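You operate a simulated robot arm through the tools that you are given. There is no shell and no other tool. Be economical: measure what you need, move in short steps, check, and stop when the job is done.

You run a simulated two-armed robot. Do the job below in one go: nothing can be reset, and whatever is moved stays where it is left.

Task
Pick up the blue canister with one hand, pass it to the other hand and put it on the high right shelf of the steel rack. Set down upright: blue canister.

It is judged by the outcome, as a careful person would: the job done as asked, and still so three seconds after it is handed in. It fails if anything else is knocked over, pushed out of place, dropped, spilled or broken.

Robot
Two 7-joint arms with two-finger grippers on one trunk, on a base that drives. Base frame: it is fixed to the floor where the robot stands at the start and does not move with it; the origin is under the middle of the robot, x ahead of it, y to its left, z up. Units: m, rad, N and s.
The left shoulder is at the start at [0.023, 0.171, 1.398], the right one opposite. With the tool pointing down near the work surface each hand reaches from about 0.1 to 0.7 m from the robot's upright axis, wherever it stands, measured 20 degrees to its own side. Places, roughly: high right shelf of the steel rack [0.6, -0.2, 1.3]. Payload 2.45 kg a hand.
The TCP of each hand is the grasp point between the finger pads, 0.026 m short of the fingertips. In the tool frame z runs along the fingers and y along their closing line. Largest opening 0.096 m; the body of the gripper starts 0.069 m behind the TCP.
Orientation is that of the tool frame in the base frame, as a unit quaternion [x, y, z, w]. With the fingers straight down and closing along the base's y, the tool's x points along the base's -x, its y along +y and its z along -z.

Tools
- The arms move only by the tool jog_arm. It takes "left_targets", "right_targets" or both (then of equal length, played together; a hand with none holds still); each is a list of rows, each a list of 7 numbers: the shift along the base's x, y, z in units of 200 mm (1.0 is 200 mm), then the turn, a rotation vector about the base's x, y, z in units of 90 degrees (1.0 is 90 degrees), then the opening, from 0 (shut) to 1 (fully open). In form: [[tx, ty, tz, rx, ry, rz, claw], ...]. A call has 1 to 20 rows; each row is the pose to reach, as a shift and turn from the pose commanded when the call began. A call with a number of a shift or a turn outside -1 to 1 is refused whole. Each row takes 0.2 s and may step no farther than 0.05 m and 0.15 rad from the row before; otherwise, or with a gripper value out of range, the whole call is refused. A pose out of reach is approached as far as the arm can. The call stops where the force on the tool passes 40 N (or 10 N more than at its start, if that is more) or the arm is blocked; 0.2 s more then pass. Each finger halts on what it meets, pressing with about 22 N; the grip force reading is that of the motor and also rises with nothing between the fingers. The clock runs only during rows and for 0.2 s after the last one: add rows that repeat a pose to give the fingers time. The reply holds the time, the measured pose of the TCP, the force on the tool along the base axes, the opening and the grip force, in the units named above and with some noise, with the torque about the TCP (base axes, N m) and any sound that the robot's microphone picked up.
- Cameras (640 x 400 px; columns grow to the right, rows downward): "scene" is now at [0.0621, 0.0447, 1.8768]; the picture's right is [0.18, -0.98, 0.01], its down [-0.70, -0.13, -0.70] and it looks along [0.69, 0.12, -0.72] (base axes); focal length 275 px, centre (320, 200). "left" rides on the left gripper at [0.082, -0.003, -0.098] in its tool frame; the picture's right is [0.04, 1.00, 0.00], its down [-0.73, 0.03, -0.68] and it looks along [-0.68, 0.03, 0.73] (tool axes); focal length 256 px, centre (320, 200). "right" rides on the right gripper at [0.082, 0.003, -0.098] in its tool frame; the picture's right is [-0.04, 1.00, 0.00], its down [-0.73, -0.03, -0.68] and it looks along [-0.68, -0.03, 0.73] (tool axes); focal length 256 px, centre (320, 200). There is no depth. A picture from a camera that has moved, and an enlarged one, comes with that camera's place and axes in the base frame and with its lens. The place of the scene camera against the robot may be out by one fixed shift of up to 0.018 m in any direction.
- snapshot(camera): a new picture of that camera. It takes no simulated time.
- lift_body(by): slides the trunk up (or, below 0, down) by that many m; the arms and the scene camera ride with it, the base frame stays. It gives what a move gives, with no picture.
- drive_base(legs): drives the robot by 1 to 6 legs, each [ahead, left, turn to the left] in m, m and rad, along the robot's own axes; the way and the turn of a leg run together, so that a leg with both is an arc; at most 1.5 m and 3.142 rad a leg. The arms and the cameras ride along, it lands a little off, and it stops where it bumps. It gives what a move gives.
- turn_head(pan, tilt): turns the head with the scene camera to pan (to the left, within 2.094 rad either way) and tilt (down, from -0.506 to 1.204), counted from straight ahead of the robot. It gives what a move gives.
- close_up(camera, box): a new picture of the part [left, top, right, bottom] of that camera's present view, enlarged. It takes no simulated time.
- hand_in(): hands the job in; it is judged then, once.

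Go step by step. Nothing tells you exact positions but the pictures and the camera data: compare them with the known pose of the tool, close in by small moves and look again before you grip or let go. The budget is 120 turns and 108 pictures, counting those below and the enlarged ones. Unless the task says otherwise, let go and move clear before handing in, and close with one line.

The tools are called by a JSON object that holds its "name" and its "arguments". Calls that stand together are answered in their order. jog_arm: Moves the arms, as the interface text tells. Its arguments: {"type":"object","properties":{"left_targets":{"type":"array","items":{"type":"array","items":{"type":"number"}}},"right_targets":{"type":"array","items":{"type":"array","items":{"type":"number"}}}},"required":[]} The other tools are called the same way: lift_body (by) slides the trunk up or down; drive_base (legs) drives the base; turn_head (pan, tilt) turns the head that bears the scene camera; snapshot (camera) takes a picture; close_up (camera, box) takes an enlarged picture of a part of a camera's view; hand_in () hands the job in.

At the start:

```text
time: 0.0
left_tool_pos: [0.2909, 0.1281, 1.6686]
left_tool_rot: [0.0, 1.0, -0.003, 0.0]
left_ft_force: [-0.2, 0.4, 0.0]
left_moment: [-0.01, -0.02, 0.04]
left_width: 0.0961
left_grasp_force: 0.0
right_tool_pos: [0.2993, -0.0865, 1.5716]
right_tool_rot: [0.0, 1.0, -0.003, 0.0]
right_ft_force: [0.3, 0.4, 0.4]
right_moment: [0.0, -0.01, 0.0]
right_width: 0.0959
right_grasp_force: 0.1
trunk travel left (down, up): [-0.567, 0.0]
robot x, y, heading: [-0.0016, 0.0014, 0.002]
head pan, tilt: [0.18, 0.794]
```

scene: 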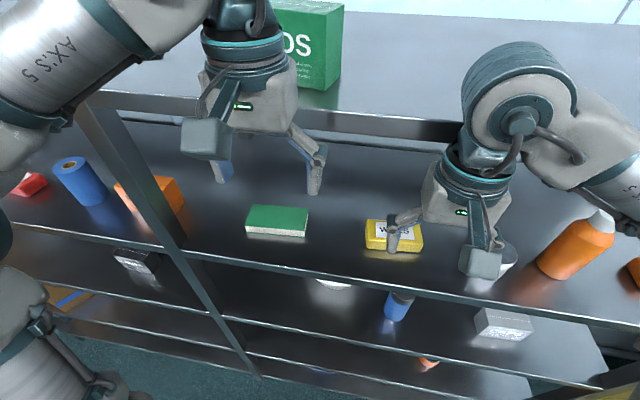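
right: 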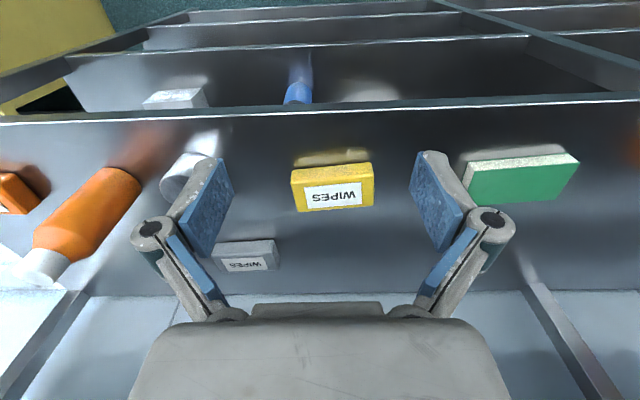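
left: 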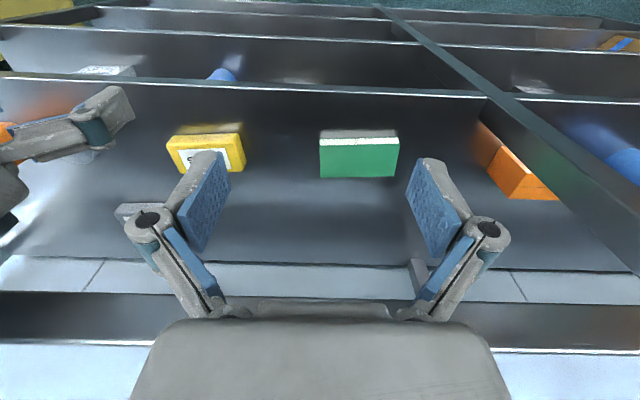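

I see a steel rack ahead with several shelves; a blue cylinder sits on the left bay and another blue item on a lower shelf. I'll enlarge both to tell which is the canister.

{"name": "close_up", "arguments": {"camera": "scene", "box": [0, 120, 240, 270]}}

{"name": "close_up", "arguments": {"camera": "scene", "box": [300, 200, 540, 350]}}

```text
2.67 times, centred on (120, 195) of scene
camera zoom: at [0.0621, 0.0447, 1.8768], right [0.18, -0.98, 0.01], down [-0.7, -0.13, -0.7], along [0.69, 0.12, -0.72], focal length 733 px, centre (853, 213)
```

zoom: 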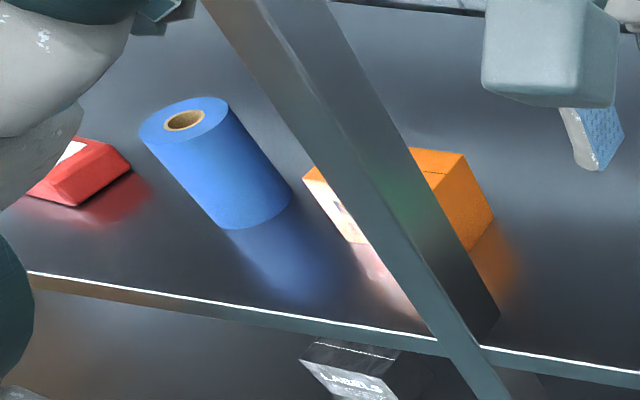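

```text
2.67 times, centred on (420, 275) of scene
camera zoom: at [0.0621, 0.0447, 1.8768], right [0.18, -0.98, 0.01], down [-0.7, -0.13, -0.7], along [0.69, 0.12, -0.72], focal length 733 px, centre (53, 0)
```

zoom: 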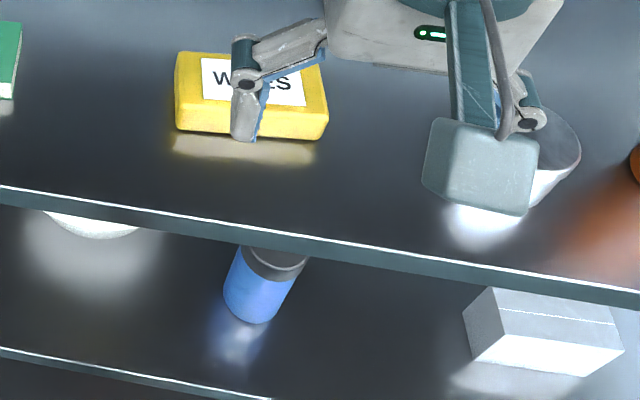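

The roll on the left bay has a cardboard core, so the blue canister is the one with a dark cap on the lower shelf (about x 0.45, y −0.14). I'll back off and lower the trunk to look at it from the front.

{"name": "drive_base", "arguments": {"legs": [[-0.3, 0, 0]]}}

{"name": "lift_body", "arguments": {"by": -0.35}}

{"name": "turn_head", "arguments": {"pan": -0.1, "tilt": 0.5}}

{"name": "snapshot", "arguments": {"camera": "scene"}}

```text
time: 2.0
left_tool_pos: [-0.0017, 0.1275, 1.6671]
left_tool_rot: [0.003, 1.0, -0.002, -0.002]
left_ft_force: [0.5, -0.1, -0.7]
left_moment: [0.03, -0.01, 0.03]
left_width: 0.0959
left_grasp_force: 0.0
right_tool_pos: [0.0046, -0.0879, 1.5706]
right_tool_rot: [0.003, 1.0, -0.003, -0.002]
right_ft_force: [0.3, -0.8, -0.3]
right_moment: [0.04, 0.01, 0.01]
right_width: 0.0961
right_grasp_force: 0.1
trunk travel left (down, up): [-0.567, 0.0]
robot x, y, heading: [-0.295, 0.0036, -0.005]
head pan, tilt: [0.18, 0.794]
```

```text
time: 5.5
left_tool_pos: [0.0495, 0.1188, 1.2813]
left_tool_rot: [0.002, 0.998, 0.001, -0.066]
left_ft_force: [0.3, -0.3, 1.3]
left_moment: [0.02, 0.0, 0.01]
left_width: 0.096
left_grasp_force: 0.1
right_tool_pos: [-0.0061, -0.0951, 1.2214]
right_tool_rot: [0.003, 1.0, 0.0, 0.002]
right_ft_force: [-0.1, -0.1, -0.4]
right_moment: [-0.01, -0.03, 0.02]
right_width: 0.096
right_grasp_force: 0.0
trunk travel left (down, up): [-0.217, 0.35]
robot x, y, heading: [-0.2958, 0.0038, -0.001]
head pan, tilt: [0.18, 0.794]
```

```text
time: 6.2
left_tool_pos: [0.0502, 0.1193, 1.2816]
left_tool_rot: [0.002, 0.998, 0.0, -0.066]
left_ft_force: [-0.3, 0.3, 0.0]
left_moment: [-0.01, -0.02, 0.0]
left_width: 0.0959
left_grasp_force: 0.1
right_tool_pos: [-0.0052, -0.0937, 1.2203]
right_tool_rot: [0.002, 1.0, 0.0, 0.002]
right_ft_force: [0.3, -0.5, 0.4]
right_moment: [-0.02, -0.01, -0.01]
right_width: 0.0962
right_grasp_force: 0.0
trunk travel left (down, up): [-0.217, 0.35]
robot x, y, heading: [-0.2966, 0.0033, -0.004]
head pan, tilt: [-0.099, 0.499]
```

```text
102 pictures are left
camera scene: at [-0.1167, 0.0117, 1.5495], right [-0.1, -0.99, 0.0], down [-0.48, 0.05, -0.88], along [0.87, -0.09, -0.48], focal length 275 px, centre (320, 200)
```

scene: 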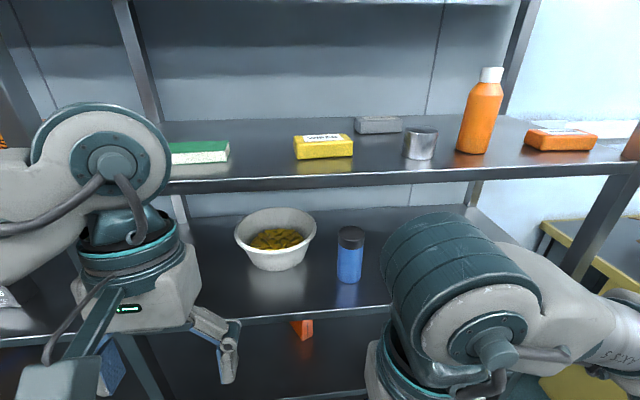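

The canister stands on the middle shelf (shelf z≈0.93) around x 0.51, y −0.145, about 0.165 tall and 0.075 wide, with a bowl to its left. Plan: left hand picks it low with the fingers tilted 45° down-forward, right hand takes it higher up and sets it in the clear front strip of the 1.3 m shelf. First I tilt both hands while backed away.

{"name": "jog_arm", "arguments": {"left_targets": [[0.03, 0, -0.06, 0, -0.073, 0, 1], [0.06, 0, -0.12, 0, -0.146, 0, 1], [0.09, 0, -0.18, 0, -0.219, 0, 1], [0.12, 0, -0.25, 0, -0.292, 0, 1], [0.16, 0, -0.31, 0, -0.365, 0, 1], [0.19, 0, -0.37, 0, -0.438, 0, 1], [0.22, 0, -0.44, 0, -0.511, 0, 1], [0.25, 0, -0.5, 0, -0.584, 0, 1]], "right_targets": [[0, -0.1, 0, 0, -0.083, 0, 1], [0, -0.2, 0, 0, -0.166, 0, 1], [0, -0.3, 0, 0, -0.25, 0, 1], [0, -0.4, 0, 0, -0.333, 0, 1], [0, -0.5, 0, 0, -0.416, 0, 1], [0, -0.6, 0, 0, -0.5, 0, 1], [0, -0.7, 0, 0, -0.583, 0, 1], [0, -0.8, 0, 0, -0.667, 0, 1]]}}

{"name": "snapshot", "arguments": {"camera": "scene"}}

{"name": "snapshot", "arguments": {"camera": "left"}}

```text
time: 8.1
left_tool_pos: [0.1001, 0.1175, 1.1819]
left_tool_rot: [0.002, 0.924, 0.001, 0.383]
left_ft_force: [0.0, 1.1, 0.7]
left_moment: [0.02, 0.0, 0.01]
left_width: 0.0959
left_grasp_force: 0.2
right_tool_pos: [-0.0046, -0.2556, 1.2187]
right_tool_rot: [0.003, 0.865, 0.002, 0.502]
right_ft_force: [0.6, 0.1, 0.5]
right_moment: [0.01, -0.01, 0.01]
right_width: 0.0959
right_grasp_force: 0.1
trunk travel left (down, up): [-0.217, 0.35]
robot x, y, heading: [-0.2967, 0.0024, -0.008]
head pan, tilt: [-0.099, 0.499]
```

```text
101 pictures are left
camera scene: at [-0.1176, 0.009, 1.5496], right [-0.1, -0.99, 0.0], down [-0.48, 0.05, -0.88], along [0.87, -0.09, -0.48], focal length 275 px, centre (320, 200)
```

scene: 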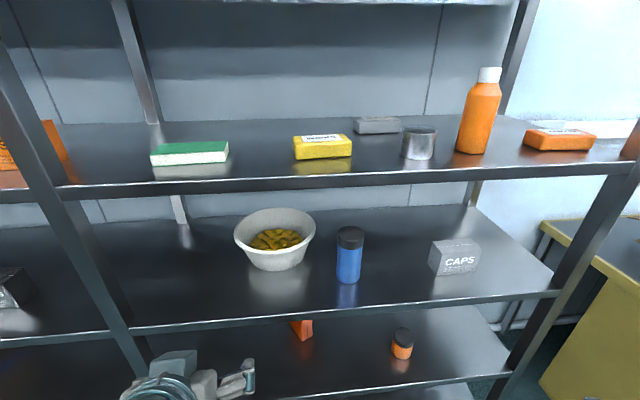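

```text
100 pictures are left
camera left: at [-0.0268, 0.116, 1.1929], right [-0.02, 1.0, -0.02], down [0.04, 0.03, 1.0], along [1.0, 0.02, -0.04], focal length 256 px, centre (320, 200)
```

left: 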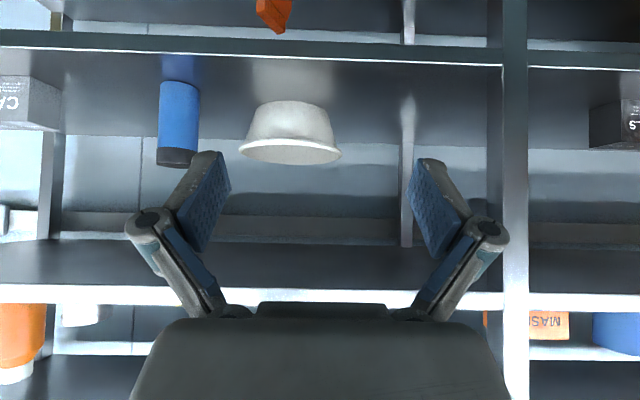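

Both hands are tilted and the view is clear. I'll drive right so the left hand lines up with the canister and a bit forward, then measure again with the left camera.

{"name": "drive_base", "arguments": {"legs": [[0, -0.25, 0], [0.1, 0, 0]]}}

{"name": "snapshot", "arguments": {"camera": "left"}}

{"name": "snapshot", "arguments": {"camera": "scene"}}

```text
time: 10.6
left_tool_pos: [0.2001, -0.1292, 1.1809]
left_tool_rot: [0.001, 0.924, 0.004, 0.383]
left_ft_force: [0.6, 0.3, 0.4]
left_moment: [0.01, 0.03, -0.03]
left_width: 0.0962
left_grasp_force: 0.0
right_tool_pos: [0.0973, -0.503, 1.2184]
right_tool_rot: [0.0, 0.865, 0.005, 0.501]
right_ft_force: [0.2, -0.6, 0.5]
right_moment: [0.05, 0.02, 0.01]
right_width: 0.0959
right_grasp_force: 0.1
trunk travel left (down, up): [-0.217, 0.35]
robot x, y, heading: [-0.1999, -0.2474, -0.003]
head pan, tilt: [-0.099, 0.499]
```

```text
99 pictures are left
camera left: at [0.0733, -0.1313, 1.1931], right [-0.03, 1.0, -0.02], down [0.04, 0.02, 1.0], along [1.0, 0.03, -0.04], focal length 256 px, centre (320, 200)
```

left: 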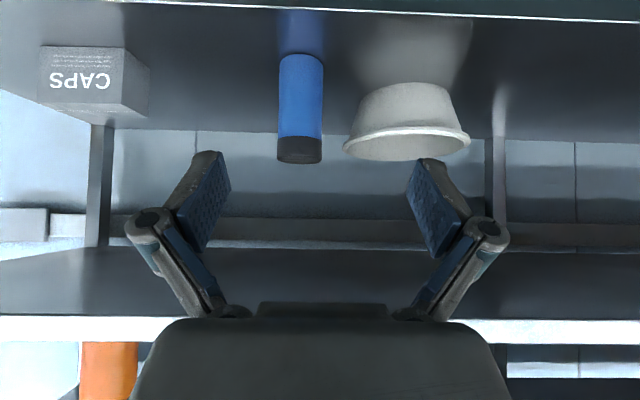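

```text
98 pictures are left
camera scene: at [-0.0174, -0.2473, 1.5496], right [-0.1, -1.0, -0.01], down [-0.48, 0.05, -0.88], along [0.87, -0.08, -0.48], focal length 275 px, centre (320, 200)
```

scene: 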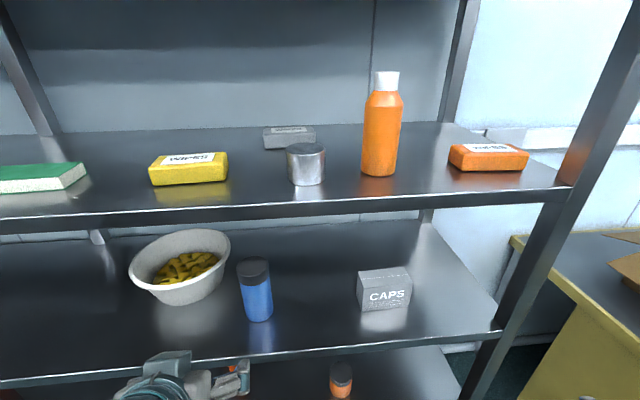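

From two left-camera views the canister's axis is near x 0.46, y −0.15, shelf z ≈0.97, diameter ≈0.063, height ≈0.155. I'll lower the left hand in front of the shelf and re-measure.

{"name": "jog_arm", "arguments": {"left_targets": [[0.06, -0.03, -0.16, 0, 0, 0, 1], [0.12, -0.06, -0.32, 0, 0, 0, 1], [0.18, -0.08, -0.48, 0, 0, 0, 1], [0.25, -0.11, -0.65, 0, 0, 0, 1]]}}

{"name": "snapshot", "arguments": {"camera": "left"}}

{"name": "snapshot", "arguments": {"camera": "scene"}}

```text
time: 11.6
left_tool_pos: [0.2499, -0.1337, 1.0509]
left_tool_rot: [-0.004, 0.923, -0.002, 0.384]
left_ft_force: [-0.5, 0.5, 0.5]
left_moment: [-0.05, 0.0, 0.0]
left_width: 0.0958
left_grasp_force: 0.1
right_tool_pos: [0.0959, -0.4815, 1.2237]
right_tool_rot: [-0.005, 0.865, -0.002, 0.502]
right_ft_force: [0.3, 0.7, -0.2]
right_moment: [-0.05, 0.01, -0.03]
right_width: 0.0962
right_grasp_force: 0.0
trunk travel left (down, up): [-0.217, 0.35]
robot x, y, heading: [-0.1964, -0.239, -0.002]
head pan, tilt: [-0.099, 0.499]
```

```text
97 pictures are left
camera left: at [0.1224, -0.1365, 1.0629], right [-0.03, 1.0, -0.04], down [0.04, 0.04, 1.0], along [1.0, 0.03, -0.04], focal length 256 px, centre (320, 200)
```

left: 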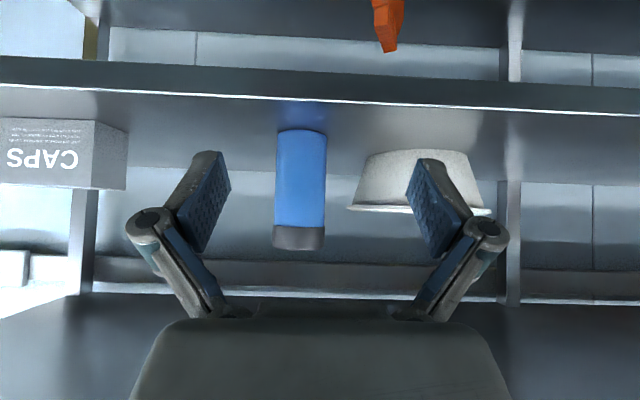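

```text
96 pictures are left
camera scene: at [-0.015, -0.2289, 1.5493], right [-0.1, -1.0, 0.0], down [-0.48, 0.04, -0.88], along [0.87, -0.09, -0.48], focal length 275 px, centre (320, 200)
```

scene: 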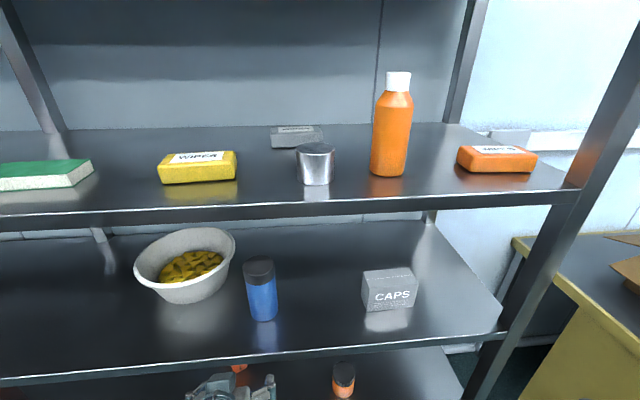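

The canister axis is refined to about x 0.47, y −0.151, shelf top ≈0.965 and front edge x ≈0.34. I'll drive 0.1 m nearer with the left hand entering above the shelf edge, then check.

{"name": "drive_base", "arguments": {"legs": [[0.1, 0, 0]]}}

{"name": "snapshot", "arguments": {"camera": "left"}}

```text
time: 12.8
left_tool_pos: [0.3475, -0.1409, 1.0522]
left_tool_rot: [-0.002, 0.924, -0.001, 0.383]
left_ft_force: [0.1, 0.0, -0.8]
left_moment: [0.0, 0.0, -0.01]
left_width: 0.0961
left_grasp_force: 0.1
right_tool_pos: [0.1943, -0.4891, 1.2223]
right_tool_rot: [-0.002, 0.865, 0.0, 0.501]
right_ft_force: [0.2, 0.2, -0.5]
right_moment: [-0.01, 0.03, 0.01]
right_width: 0.096
right_grasp_force: 0.0
trunk travel left (down, up): [-0.217, 0.35]
robot x, y, heading: [-0.0974, -0.2419, 0.003]
head pan, tilt: [-0.099, 0.499]
```

```text
95 pictures are left
camera left: at [0.2214, -0.1428, 1.0641], right [-0.03, 1.0, -0.03], down [0.04, 0.03, 1.0], along [1.0, 0.03, -0.04], focal length 256 px, centre (320, 200)
```

left: 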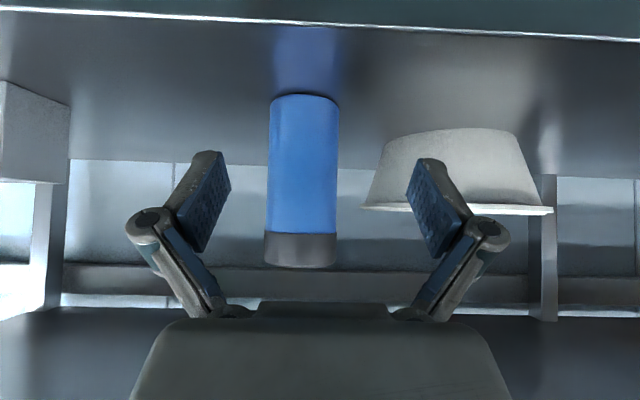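

The canister now reads about x 0.485, y −0.155, diameter ≈0.07. I'll move left hand down, across 14 mm and forward in steps, stopping short to look.

{"name": "jog_arm", "arguments": {"left_targets": [[0, -0.035, -0.08, 0, 0, 0, 1], [0.05, -0.07, -0.16, 0, 0, 0, 1], [0.2, -0.07, -0.16, 0, 0, 0, 1], [0.35, -0.07, -0.16, 0, 0, 0, 1], [0.4, -0.07, -0.16, 0, 0, 0, 1]]}}

{"name": "snapshot", "arguments": {"camera": "left"}}

{"name": "snapshot", "arguments": {"camera": "scene"}}

```text
time: 14.0
left_tool_pos: [0.4278, -0.1666, 1.0221]
left_tool_rot: [0.001, 0.923, 0.003, 0.384]
left_ft_force: [0.2, -0.3, -0.1]
left_moment: [0.04, 0.0, 0.03]
left_width: 0.0958
left_grasp_force: 0.0
right_tool_pos: [0.1916, -0.5033, 1.2203]
right_tool_rot: [0.001, 0.865, 0.003, 0.503]
right_ft_force: [0.3, -0.6, -0.1]
right_moment: [-0.01, 0.01, 0.01]
right_width: 0.0959
right_grasp_force: 0.1
trunk travel left (down, up): [-0.217, 0.35]
robot x, y, heading: [-0.0996, -0.2443, -0.0]
head pan, tilt: [-0.099, 0.499]
```

```text
94 pictures are left
camera left: at [0.2996, -0.1693, 1.0337], right [-0.03, 1.0, -0.02], down [0.04, 0.02, 1.0], along [1.0, 0.03, -0.04], focal length 256 px, centre (320, 200)
```

left: 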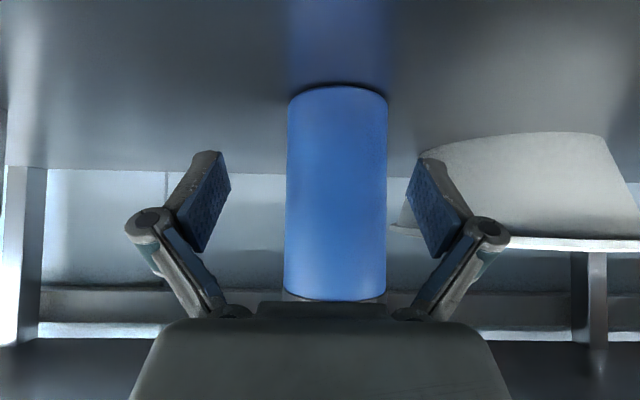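

```text
93 pictures are left
camera scene: at [0.0832, -0.2467, 1.5494], right [-0.1, -1.0, -0.01], down [-0.48, 0.05, -0.88], along [0.87, -0.08, -0.48], focal length 275 px, centre (320, 200)
```

scene: 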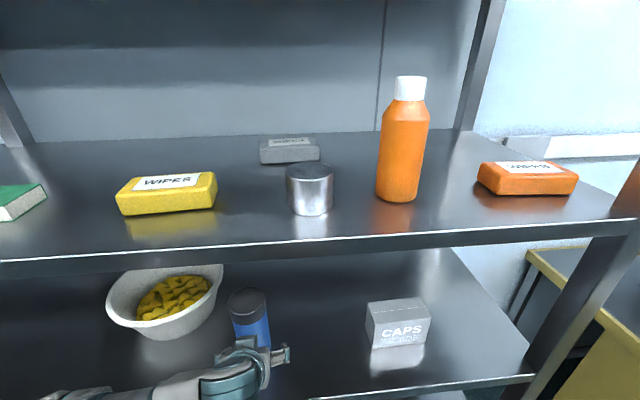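

The body sways about a centimetre, so the hand is now 14 mm too far right; the canister is at y ≈ −0.152, x ≈ 0.48. I'll correct sideways and let it settle before going on.

{"name": "jog_arm", "arguments": {"left_targets": [[0, 0.035, 0, 0, 0, 0, 1], [0, 0.07, 0, 0, 0, 0, 1], [0, 0.07, 0, 0, 0, 0, 1], [0, 0.07, 0, 0, 0, 0, 1]]}}

{"name": "snapshot", "arguments": {"camera": "left"}}

```text
time: 15.0
left_tool_pos: [0.4256, -0.146, 1.0213]
left_tool_rot: [0.0, 0.923, 0.002, 0.385]
left_ft_force: [0.1, -0.7, -0.2]
left_moment: [-0.04, 0.03, -0.03]
left_width: 0.096
left_grasp_force: 0.0
right_tool_pos: [0.1915, -0.4971, 1.2206]
right_tool_rot: [-0.001, 0.864, 0.001, 0.503]
right_ft_force: [-0.2, 0.4, 0.3]
right_moment: [-0.01, 0.0, -0.03]
right_width: 0.096
right_grasp_force: 0.1
trunk travel left (down, up): [-0.217, 0.35]
robot x, y, heading: [-0.0962, -0.2424, -0.003]
head pan, tilt: [-0.099, 0.499]
```

```text
92 pictures are left
camera left: at [0.2982, -0.1481, 1.0342], right [-0.03, 1.0, -0.03], down [0.03, 0.03, 1.0], along [1.0, 0.03, -0.04], focal length 256 px, centre (320, 200)
```

left: 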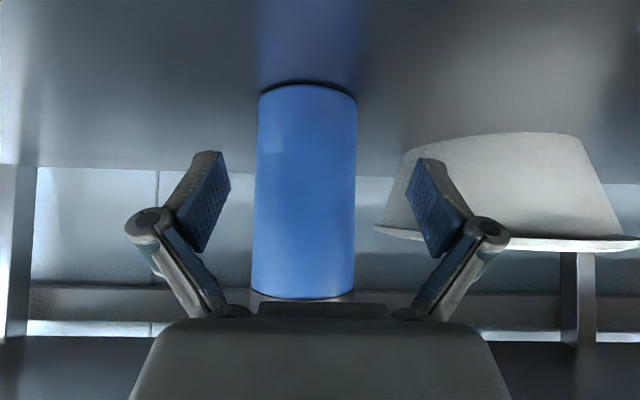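

The canister is now about 7 mm to the right of the hand's centre. I'll correct and advance slowly to just short of the axis, then look.

{"name": "jog_arm", "arguments": {"left_targets": [[0, -0.02, 0, 0, 0, 0, 1], [0, -0.035, 0, 0, 0, 0, 1], [0.05, -0.035, 0, 0, 0, 0, 1], [0.1, -0.035, 0, 0, 0, 0, 1], [0.15, -0.035, 0, 0, 0, 0, 1], [0.2, -0.035, 0, 0, 0, 0, 1], [0.2, -0.035, 0, 0, 0, 0, 1]]}}

{"name": "snapshot", "arguments": {"camera": "left"}}

{"name": "close_up", "arguments": {"camera": "scene", "box": [100, 240, 340, 390]}}

```text
time: 16.6
left_tool_pos: [0.4678, -0.1555, 1.0224]
left_tool_rot: [0.001, 0.923, 0.002, 0.384]
left_ft_force: [-0.3, 0.4, 1.2]
left_moment: [0.03, -0.02, 0.01]
left_width: 0.0959
left_grasp_force: 0.1
right_tool_pos: [0.1919, -0.4982, 1.2206]
right_tool_rot: [0.0, 0.865, 0.003, 0.502]
right_ft_force: [0.5, -0.5, -0.4]
right_moment: [-0.01, 0.01, 0.01]
right_width: 0.096
right_grasp_force: 0.2
trunk travel left (down, up): [-0.217, 0.35]
robot x, y, heading: [-0.0993, -0.2408, 0.004]
head pan, tilt: [-0.099, 0.499]
```

```text
91 pictures are left
camera left: at [0.3392, -0.1582, 1.0342], right [-0.03, 1.0, -0.02], down [0.03, 0.03, 1.0], along [1.0, 0.03, -0.04], focal length 256 px, centre (320, 200)
```

left: 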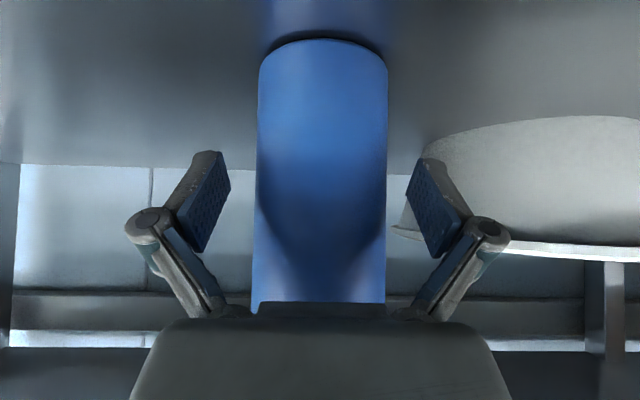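

```text
2.67 times, centred on (220, 315) of scene
camera zoom: at [0.0827, -0.2384, 1.5496], right [-0.1, -1.0, 0.0], down [-0.48, 0.05, -0.88], along [0.87, -0.08, -0.48], focal length 733 px, centre (587, -107)
```

zoom: 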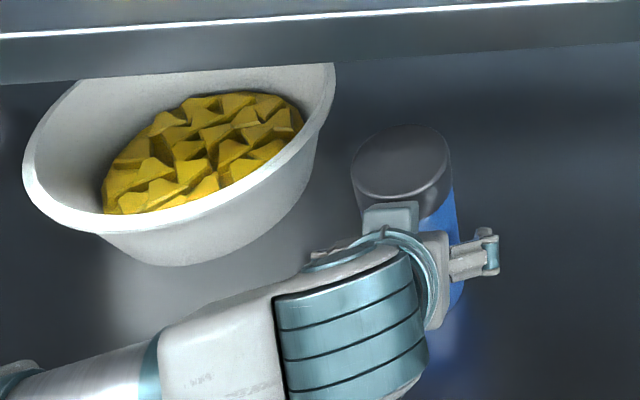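

The canister is centred between the pads with the TCP about 8 mm short of its axis, which suits the 45° grip. I'll close the left hand.

{"name": "jog_arm", "arguments": {"left_targets": [[0.015, 0, 0, 0, 0, 0, 1], [0.015, 0, 0, 0, 0, 0, 0.7], [0.015, 0, 0, 0, 0, 0, 0.4], [0.015, 0, 0, 0, 0, 0, 0.2], [0.015, 0, 0, 0, 0, 0, 0.2], [0.015, 0, 0, 0, 0, 0, 0.2]]}}

{"name": "snapshot", "arguments": {"camera": "left"}}

```text
time: 18.0
left_tool_pos: [0.4689, -0.1532, 1.0209]
left_tool_rot: [-0.001, 0.923, 0.001, 0.385]
left_ft_force: [-0.2, 1.3, 2.4]
left_moment: [0.06, -0.03, 0.04]
left_width: 0.0715
left_grasp_force: 22.2
right_tool_pos: [0.192, -0.4971, 1.2218]
right_tool_rot: [-0.001, 0.865, 0.002, 0.502]
right_ft_force: [0.3, -0.7, -0.5]
right_moment: [-0.02, -0.03, -0.02]
right_width: 0.0962
right_grasp_force: 0.0
trunk travel left (down, up): [-0.217, 0.35]
robot x, y, heading: [-0.0969, -0.2428, 0.002]
head pan, tilt: [-0.099, 0.499]
```

```text
89 pictures are left
camera left: at [0.3413, -0.1558, 1.0335], right [-0.03, 1.0, -0.03], down [0.03, 0.03, 1.0], along [1.0, 0.03, -0.04], focal length 256 px, centre (320, 200)
```

left: 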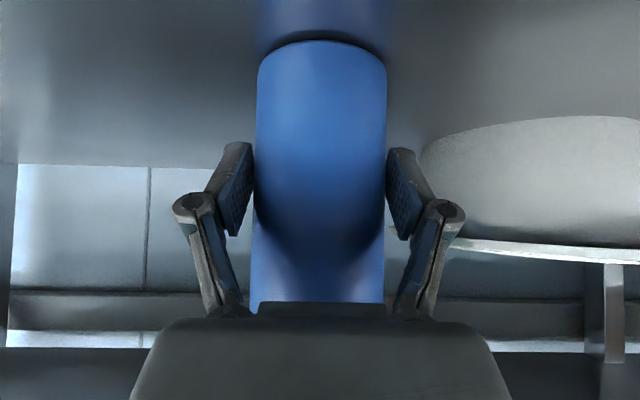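

The grip holds at 71.5 mm, 22 N. I'll lift it 4 cm straight up and check.

{"name": "jog_arm", "arguments": {"left_targets": [[0, 0, 0.05, 0, 0, 0, 0.2], [0, 0, 0.1, 0, 0, 0, 0.2], [0, 0, 0.15, 0, 0, 0, 0.2], [0, 0, 0.2, 0, 0, 0, 0.2], [0, 0, 0.2, 0, 0, 0, 0.2]]}}

{"name": "snapshot", "arguments": {"camera": "left"}}

{"name": "snapshot", "arguments": {"camera": "scene"}}

```text
time: 19.2
left_tool_pos: [0.4693, -0.1534, 1.0628]
left_tool_rot: [-0.001, 0.923, 0.002, 0.384]
left_ft_force: [0.1, 0.2, -3.7]
left_moment: [0.0, 0.03, 0.03]
left_width: 0.0713
left_grasp_force: 21.4
right_tool_pos: [0.192, -0.4961, 1.2215]
right_tool_rot: [0.0, 0.865, 0.002, 0.502]
right_ft_force: [-0.3, 0.0, 0.0]
right_moment: [0.01, 0.01, 0.01]
right_width: 0.0957
right_grasp_force: 0.0
trunk travel left (down, up): [-0.217, 0.35]
robot x, y, heading: [-0.096, -0.241, 0.009]
head pan, tilt: [-0.099, 0.499]
```

```text
88 pictures are left
camera left: at [0.3421, -0.1551, 1.0734], right [-0.03, 1.0, -0.03], down [0.04, 0.03, 1.0], along [1.0, 0.03, -0.04], focal length 256 px, centre (320, 200)
```

left: 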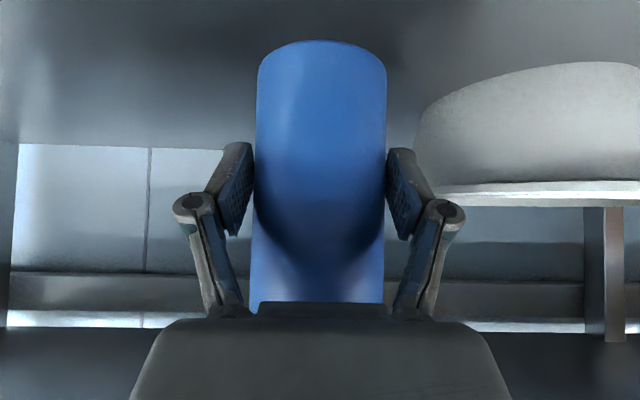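

```text
87 pictures are left
camera scene: at [0.0838, -0.2359, 1.5494], right [-0.1, -1.0, 0.0], down [-0.48, 0.05, -0.88], along [0.87, -0.09, -0.48], focal length 275 px, centre (320, 200)
```

scene: 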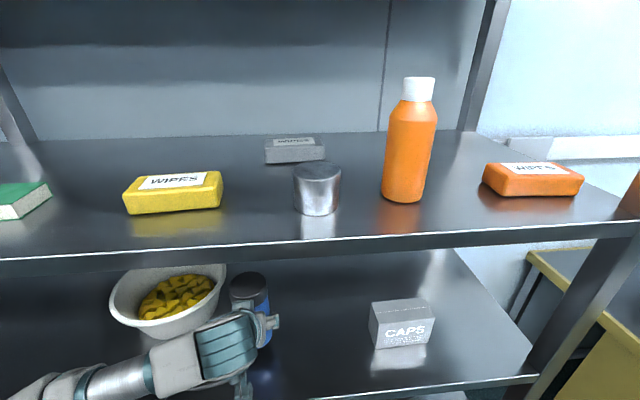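

The canister is lifted and steady. I'll back the base out 0.4 m to have free room for the pass.

{"name": "drive_base", "arguments": {"legs": [[-0.4, 0, 0]]}}

{"name": "turn_head", "arguments": {"pan": 0.0, "tilt": 0.75}}

{"name": "snapshot", "arguments": {"camera": "scene"}}

{"name": "snapshot", "arguments": {"camera": "right"}}

```text
time: 21.7
left_tool_pos: [0.0687, -0.1559, 1.0612]
left_tool_rot: [0.002, 0.923, 0.001, 0.384]
left_ft_force: [-0.7, -0.1, -3.3]
left_moment: [0.0, 0.05, -0.03]
left_width: 0.0715
left_grasp_force: 22.0
right_tool_pos: [-0.2117, -0.4975, 1.2207]
right_tool_rot: [0.002, 0.865, 0.001, 0.502]
right_ft_force: [0.3, -0.3, 0.5]
right_moment: [-0.01, -0.03, 0.01]
right_width: 0.096
right_grasp_force: 0.1
trunk travel left (down, up): [-0.217, 0.35]
robot x, y, heading: [-0.4948, -0.2444, -0.004]
head pan, tilt: [-0.099, 0.499]
```

```text
time: 22.4
left_tool_pos: [0.0668, -0.1561, 1.064]
left_tool_rot: [0.002, 0.923, 0.001, 0.386]
left_ft_force: [0.3, 0.6, -2.4]
left_moment: [-0.01, 0.03, -0.01]
left_width: 0.0715
left_grasp_force: 22.4
right_tool_pos: [-0.2143, -0.4979, 1.2241]
right_tool_rot: [0.003, 0.864, 0.0, 0.504]
right_ft_force: [0.1, 0.2, -0.4]
right_moment: [-0.02, -0.01, 0.0]
right_width: 0.0962
right_grasp_force: 0.1
trunk travel left (down, up): [-0.217, 0.35]
robot x, y, heading: [-0.4969, -0.2404, -0.008]
head pan, tilt: [0.0, 0.75]
```

```text
86 pictures are left
camera scene: at [-0.3253, -0.2272, 1.5276], right [-0.01, -1.0, 0.0], down [-0.68, 0.01, -0.73], along [0.73, 0.0, -0.68], focal length 275 px, centre (320, 200)
```

scene: 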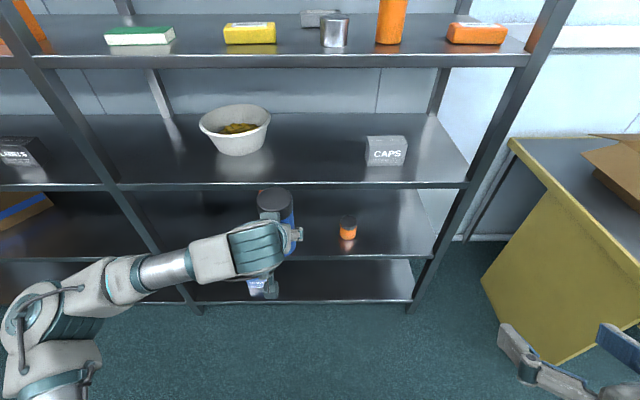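

```text
85 pictures are left
camera right: at [-0.3417, -0.4939, 1.1997], right [0.02, 1.0, 0.04], down [-0.23, -0.03, 0.97], along [0.97, -0.03, 0.23], focal length 256 px, centre (320, 200)
```

right: 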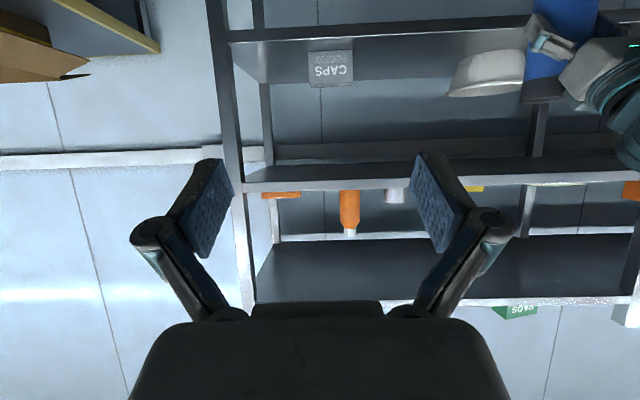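

The canister hangs freely in the left hand. For the pass I want the hands facing each other, so I swing the left hand 60° to point right-forward and draw it nearer the robot's middle.

{"name": "jog_arm", "arguments": {"left_targets": [[-0.06, -0.03, 0.02, 0, 0, -0.083, 0.2], [-0.12, -0.06, 0.04, 0, 0, -0.166, 0.2], [-0.18, -0.09, 0.06, 0, 0, -0.25, 0.2], [-0.24, -0.12, 0.08, 0, 0, -0.333, 0.2], [-0.3, -0.15, 0.1, 0, 0, -0.416, 0.2], [-0.36, -0.18, 0.12, 0, 0, -0.5, 0.2], [-0.42, -0.21, 0.14, 0, 0, -0.583, 0.2], [-0.48, -0.24, 0.16, 0, 0, -0.667, 0.2], [-0.48, -0.24, 0.16, 0, 0, -0.667, 0.2]]}}

{"name": "snapshot", "arguments": {"camera": "scene"}}

```text
time: 24.4
left_tool_pos: [-0.0304, -0.2031, 1.0964]
left_tool_rot: [0.464, 0.797, -0.193, 0.334]
left_ft_force: [0.2, 0.6, -3.4]
left_moment: [0.01, 0.04, 0.02]
left_width: 0.0719
left_grasp_force: 21.9
right_tool_pos: [-0.2148, -0.4978, 1.2236]
right_tool_rot: [0.002, 0.864, 0.0, 0.504]
right_ft_force: [0.0, 0.4, -0.9]
right_moment: [0.0, 0.01, -0.02]
right_width: 0.0959
right_grasp_force: 0.1
trunk travel left (down, up): [-0.217, 0.35]
robot x, y, heading: [-0.4966, -0.2432, -0.005]
head pan, tilt: [0.0, 0.75]
```

```text
84 pictures are left
camera scene: at [-0.3254, -0.2268, 1.5276], right [-0.01, -1.0, 0.0], down [-0.68, 0.0, -0.73], along [0.73, 0.0, -0.68], focal length 275 px, centre (320, 200)
```

scene: 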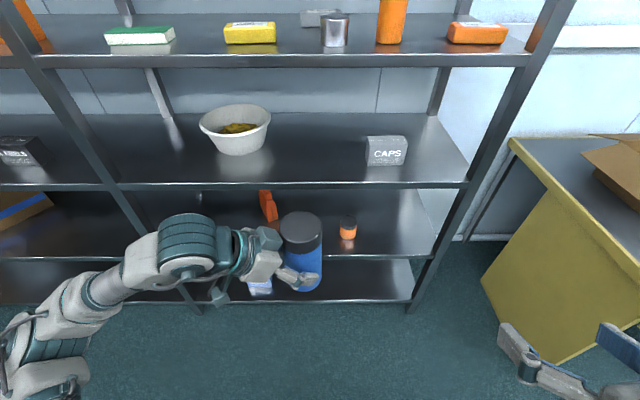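

The pass pose for the left hand works: canister axis near (−0.025, −0.212), base z ≈1.036, top ≈1.186. Now the right hand levels to 15° down.

{"name": "jog_arm", "arguments": {"right_targets": [[0, 0, 0, 0, -0.083, 0, 1], [0, 0, 0, 0, -0.167, 0, 1]]}}

{"name": "jog_arm", "arguments": {"right_targets": [[0.06, 0.05, -0.02, 0, 0, 0.092, 1], [0.12, 0.1, -0.04, 0, 0, 0.184, 1], [0.18, 0.15, -0.06, 0, 0, 0.277, 1], [0.25, 0.2, -0.09, 0, 0, 0.37, 1], [0.31, 0.25, -0.11, 0, 0, 0.462, 1], [0.38, 0.3, -0.13, 0, 0, 0.555, 1], [0.44, 0.35, -0.16, 0, 0, 0.648, 1], [0.5, 0.4, -0.18, 0, 0, 0.74, 1], [0.56, 0.44, -0.2, 0, 0, 0.833, 1], [0.56, 0.44, -0.2, 0, 0, 0.833, 1]]}}

{"name": "snapshot", "arguments": {"camera": "scene"}}

{"name": "snapshot", "arguments": {"camera": "right"}}

```text
time: 25.0
left_tool_pos: [-0.0305, -0.2035, 1.0968]
left_tool_rot: [0.463, 0.798, -0.192, 0.334]
left_ft_force: [0.5, -0.3, -3.1]
left_moment: [0.05, 0.02, -0.01]
left_width: 0.0714
left_grasp_force: 21.8
right_tool_pos: [-0.2112, -0.4995, 1.2549]
right_tool_rot: [0.001, 0.79, 0.002, 0.613]
right_ft_force: [0.1, 0.1, -0.5]
right_moment: [0.02, 0.02, 0.0]
right_width: 0.0961
right_grasp_force: 0.0
right hand out of reach, approached as far as the arm can: row 1, 2
trunk travel left (down, up): [-0.217, 0.35]
robot x, y, heading: [-0.4976, -0.2423, -0.004]
head pan, tilt: [0.0, 0.75]
```

```text
time: 27.2
left_tool_pos: [-0.0323, -0.1986, 1.0958]
left_tool_rot: [0.463, 0.797, -0.193, 0.336]
left_ft_force: [-0.6, 0.0, -3.1]
left_moment: [0.07, -0.01, 0.08]
left_width: 0.0712
left_grasp_force: 22.3
right_tool_pos: [-0.1005, -0.4083, 1.2151]
right_tool_rot: [-0.48, 0.629, 0.371, 0.486]
right_ft_force: [0.0, 0.5, -0.4]
right_moment: [-0.05, 0.04, -0.01]
right_width: 0.096
right_grasp_force: 0.1
trunk travel left (down, up): [-0.217, 0.35]
robot x, y, heading: [-0.4971, -0.2415, -0.003]
head pan, tilt: [0.0, 0.75]
```

```text
83 pictures are left
camera scene: at [-0.3254, -0.2215, 1.5277], right [-0.01, -1.0, 0.0], down [-0.68, 0.0, -0.73], along [0.73, -0.01, -0.68], focal length 275 px, centre (320, 200)
```

scene: 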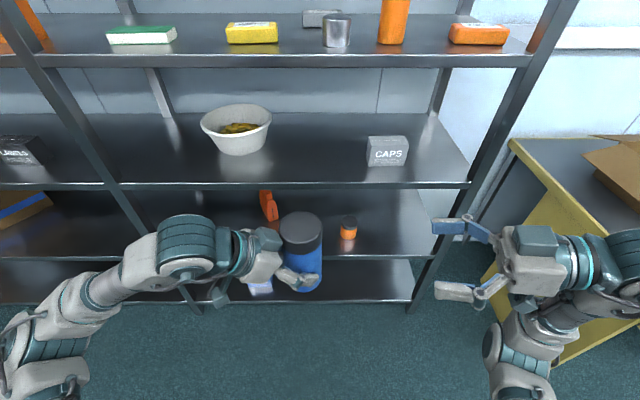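

```text
82 pictures are left
camera right: at [-0.1361, -0.5183, 1.1605], right [-0.96, 0.27, 0.04], down [-0.1, -0.46, 0.88], along [0.26, 0.84, 0.47], focal length 256 px, centre (320, 200)
```

right: 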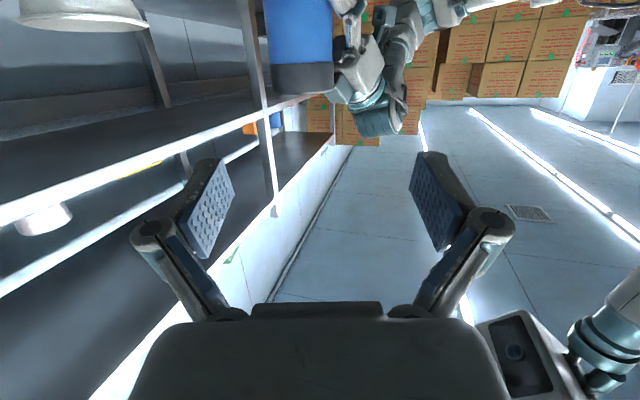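

The right camera confirms the canister axis near (−0.028, −0.21), top z ≈1.188, cap from ≈1.162. To keep right fingertips clear of the left palm I turn the left hand 20° more so the hands nearly oppose.

{"name": "jog_arm", "arguments": {"left_targets": [[0, 0, 0, 0, 0, -0.074, 0.2], [0, 0, 0, 0, 0, -0.148, 0.2], [0, 0, 0, 0, 0, -0.222, 0.2], [0, 0, 0, 0, 0, -0.222, 0.2]]}}

{"name": "snapshot", "arguments": {"camera": "right"}}

{"name": "snapshot", "arguments": {"camera": "left"}}

```text
time: 28.2
left_tool_pos: [-0.0392, -0.202, 1.1005]
left_tool_rot: [0.539, 0.742, -0.242, 0.318]
left_ft_force: [-0.5, -0.4, -3.0]
left_moment: [0.02, -0.01, 0.01]
left_width: 0.0713
left_grasp_force: 21.9
left hand out of reach, approached as far as the arm can: row 2, 3, 4
right_tool_pos: [-0.1001, -0.4105, 1.2147]
right_tool_rot: [-0.479, 0.629, 0.373, 0.486]
right_ft_force: [-0.7, 0.6, 0.4]
right_moment: [-0.03, 0.0, -0.06]
right_width: 0.096
right_grasp_force: 0.0
trunk travel left (down, up): [-0.217, 0.35]
robot x, y, heading: [-0.497, -0.2426, -0.003]
head pan, tilt: [0.0, 0.75]
```

```text
81 pictures are left
camera right: at [-0.1351, -0.5212, 1.1593], right [-0.96, 0.27, 0.04], down [-0.09, -0.47, 0.88], along [0.26, 0.84, 0.47], focal length 256 px, centre (320, 200)
```

right: 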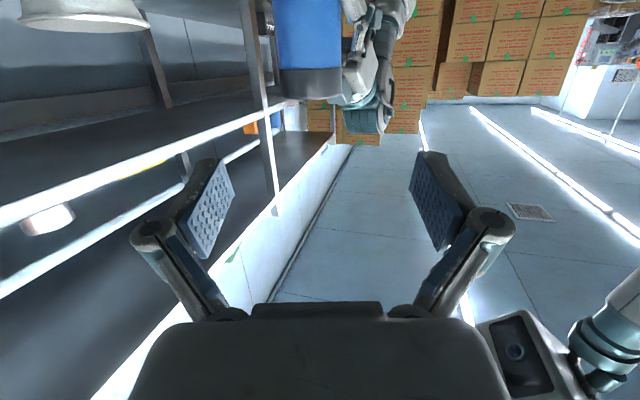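

```text
80 pictures are left
camera left: at [-0.0807, -0.0792, 1.1093], right [0.94, 0.33, -0.05], down [0.04, 0.01, 1.0], along [0.33, -0.94, 0.0], focal length 256 px, centre (320, 200)
```

left: 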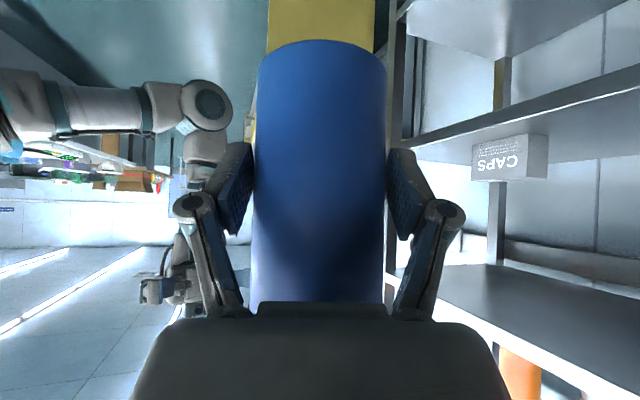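

The left hand stopped at 72° of yaw (its limit), axis at (−0.036, −0.212), top 1.19; that suffices. The right hand goes to a pre-grasp 10 cm away at z 1.1725, narrowed a little.

{"name": "jog_arm", "arguments": {"right_targets": [[0.05, 0.12, -0.06, 0, 0, 0, 0.9], [0.1, 0.24, -0.12, 0, 0, 0, 0.87], [0.14, 0.36, -0.17, 0, 0, 0, 0.87], [0.175, 0.457, -0.21, 0, 0, 0, 0.87], [0.175, 0.457, -0.21, 0, 0, 0, 0.87]]}}

{"name": "snapshot", "arguments": {"camera": "right"}}

{"name": "snapshot", "arguments": {"camera": "scene"}}

```text
time: 29.4
left_tool_pos: [-0.0402, -0.2004, 1.1012]
left_tool_rot: [0.538, 0.742, -0.241, 0.318]
left_ft_force: [-0.1, 0.8, -2.8]
left_moment: [0.03, 0.03, -0.01]
left_width: 0.0716
left_grasp_force: 21.8
right_tool_pos: [-0.0841, -0.3503, 1.187]
right_tool_rot: [-0.476, 0.63, 0.376, 0.485]
right_ft_force: [0.5, 0.3, -0.5]
right_moment: [0.0, 0.04, 0.01]
right_width: 0.0834
right_grasp_force: 0.1
right hand out of reach, approached as far as the arm can: row 2, 3, 4, 5
trunk travel left (down, up): [-0.217, 0.35]
robot x, y, heading: [-0.4998, -0.2409, -0.007]
head pan, tilt: [0.0, 0.75]
```

```text
79 pictures are left
camera right: at [-0.1199, -0.4602, 1.1321], right [-0.96, 0.27, 0.05], down [-0.09, -0.47, 0.88], along [0.26, 0.84, 0.47], focal length 256 px, centre (320, 200)
```

right: 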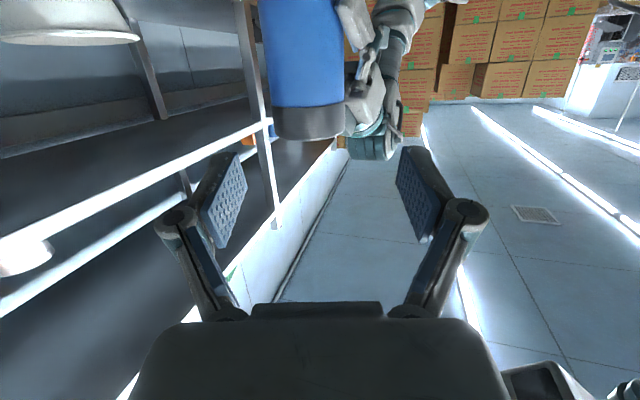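

```text
78 pictures are left
camera scene: at [-0.3238, -0.2261, 1.5274], right [-0.01, -1.0, 0.0], down [-0.69, 0.0, -0.73], along [0.73, 0.0, -0.69], focal length 275 px, centre (320, 200)
```

scene: 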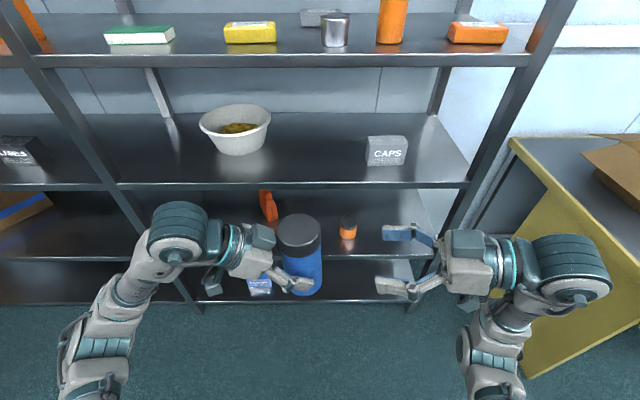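

The right hand hits a reach limit there, so I'll hold it still and bring the canister toward it with the left hand along the right hand's finger line, part way first.

{"name": "jog_arm", "arguments": {"left_targets": [[-0.04, 0.0, 0.07, 0, 0, 0, 0.2], [-0.06, -0.08, 0.07, 0, 0, 0, 0.2], [-0.09, -0.16, 0.07, 0, 0, 0, 0.2], [-0.112, -0.23, 0.07, 0, 0, 0, 0.2], [-0.112, -0.23, 0.07, 0, 0, 0, 0.2]]}}

{"name": "snapshot", "arguments": {"camera": "right"}}

{"name": "snapshot", "arguments": {"camera": "scene"}}

```text
time: 30.6
left_tool_pos: [-0.0603, -0.2477, 1.1142]
left_tool_rot: [0.538, 0.742, -0.242, 0.317]
left_ft_force: [-0.3, -0.7, -3.1]
left_moment: [0.04, -0.01, 0.02]
left_width: 0.0718
left_grasp_force: 21.6
right_tool_pos: [-0.0848, -0.351, 1.1868]
right_tool_rot: [-0.477, 0.63, 0.377, 0.483]
right_ft_force: [-0.3, 0.2, 0.7]
right_moment: [0.0, 0.01, -0.02]
right_width: 0.0833
right_grasp_force: 0.0
trunk travel left (down, up): [-0.217, 0.35]
robot x, y, heading: [-0.5015, -0.2475, -0.006]
head pan, tilt: [0.0, 0.75]
```

```text
77 pictures are left
camera right: at [-0.1196, -0.4607, 1.132], right [-0.96, 0.27, 0.05], down [-0.09, -0.47, 0.88], along [0.26, 0.84, 0.47], focal length 256 px, centre (320, 200)
```

right: 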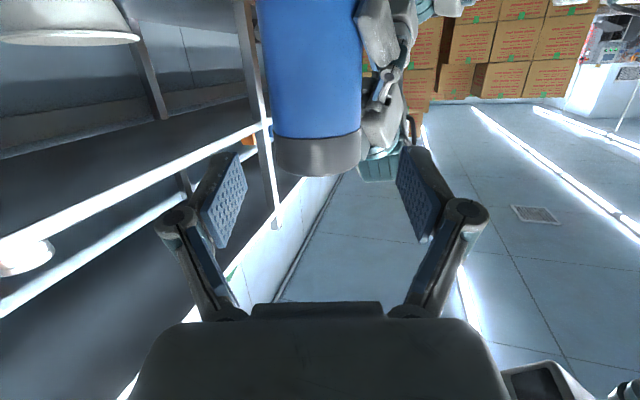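

```text
76 pictures are left
camera scene: at [-0.3235, -0.2265, 1.5273], right [-0.01, -1.0, 0.0], down [-0.69, 0.0, -0.73], along [0.73, 0.0, -0.69], focal length 275 px, centre (320, 200)
```

scene: 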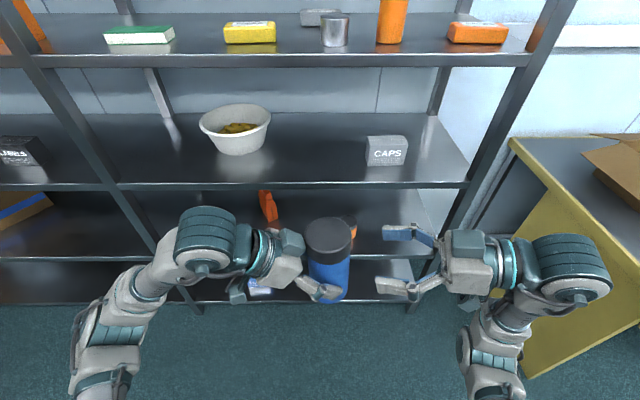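

The canister lines up with the right fingers within 3 mm. I'll bring it on another 58 mm, slowly, and look.

{"name": "jog_arm", "arguments": {"left_targets": [[-0.025, -0.07, -0.015, 0, 0, 0, 0.2], [-0.045, -0.14, -0.015, 0, 0, 0, 0.2], [-0.065, -0.21, -0.015, 0, 0, 0, 0.2], [-0.085, -0.28, -0.015, 0, 0, 0, 0.2], [-0.085, -0.28, -0.015, 0, 0, 0, 0.2]]}}

{"name": "snapshot", "arguments": {"camera": "right"}}

{"name": "close_up", "arguments": {"camera": "scene", "box": [230, 180, 470, 330]}}

```text
time: 31.8
left_tool_pos: [-0.0773, -0.3041, 1.1117]
left_tool_rot: [0.539, 0.742, -0.243, 0.317]
left_ft_force: [0.0, 0.7, -2.6]
left_moment: [0.02, -0.02, 0.0]
left_width: 0.0713
left_grasp_force: 21.6
right_tool_pos: [-0.0851, -0.3499, 1.1867]
right_tool_rot: [-0.476, 0.631, 0.376, 0.484]
right_ft_force: [-0.4, 0.3, -0.2]
right_moment: [-0.01, -0.01, -0.01]
right_width: 0.0833
right_grasp_force: 0.1
trunk travel left (down, up): [-0.217, 0.35]
robot x, y, heading: [-0.4994, -0.2421, -0.008]
head pan, tilt: [0.0, 0.75]
```

```text
75 pictures are left
camera right: at [-0.1196, -0.4612, 1.1319], right [-0.96, 0.27, 0.05], down [-0.09, -0.47, 0.88], along [0.26, 0.84, 0.47], focal length 256 px, centre (320, 200)
```

right: 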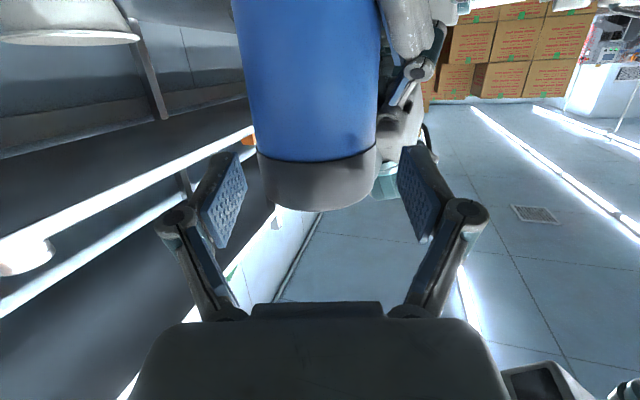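

```text
2.67 times, centred on (350, 255) of scene
camera zoom: at [-0.3235, -0.2271, 1.5273], right [-0.01, -1.0, 0.0], down [-0.69, 0.0, -0.73], along [0.73, 0.0, -0.69], focal length 733 px, centre (240, 53)
```

zoom: 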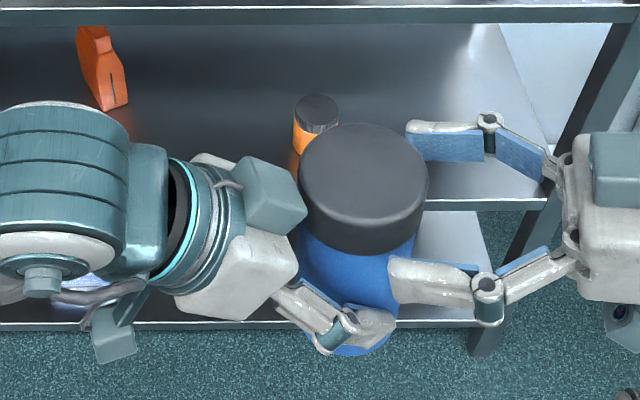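

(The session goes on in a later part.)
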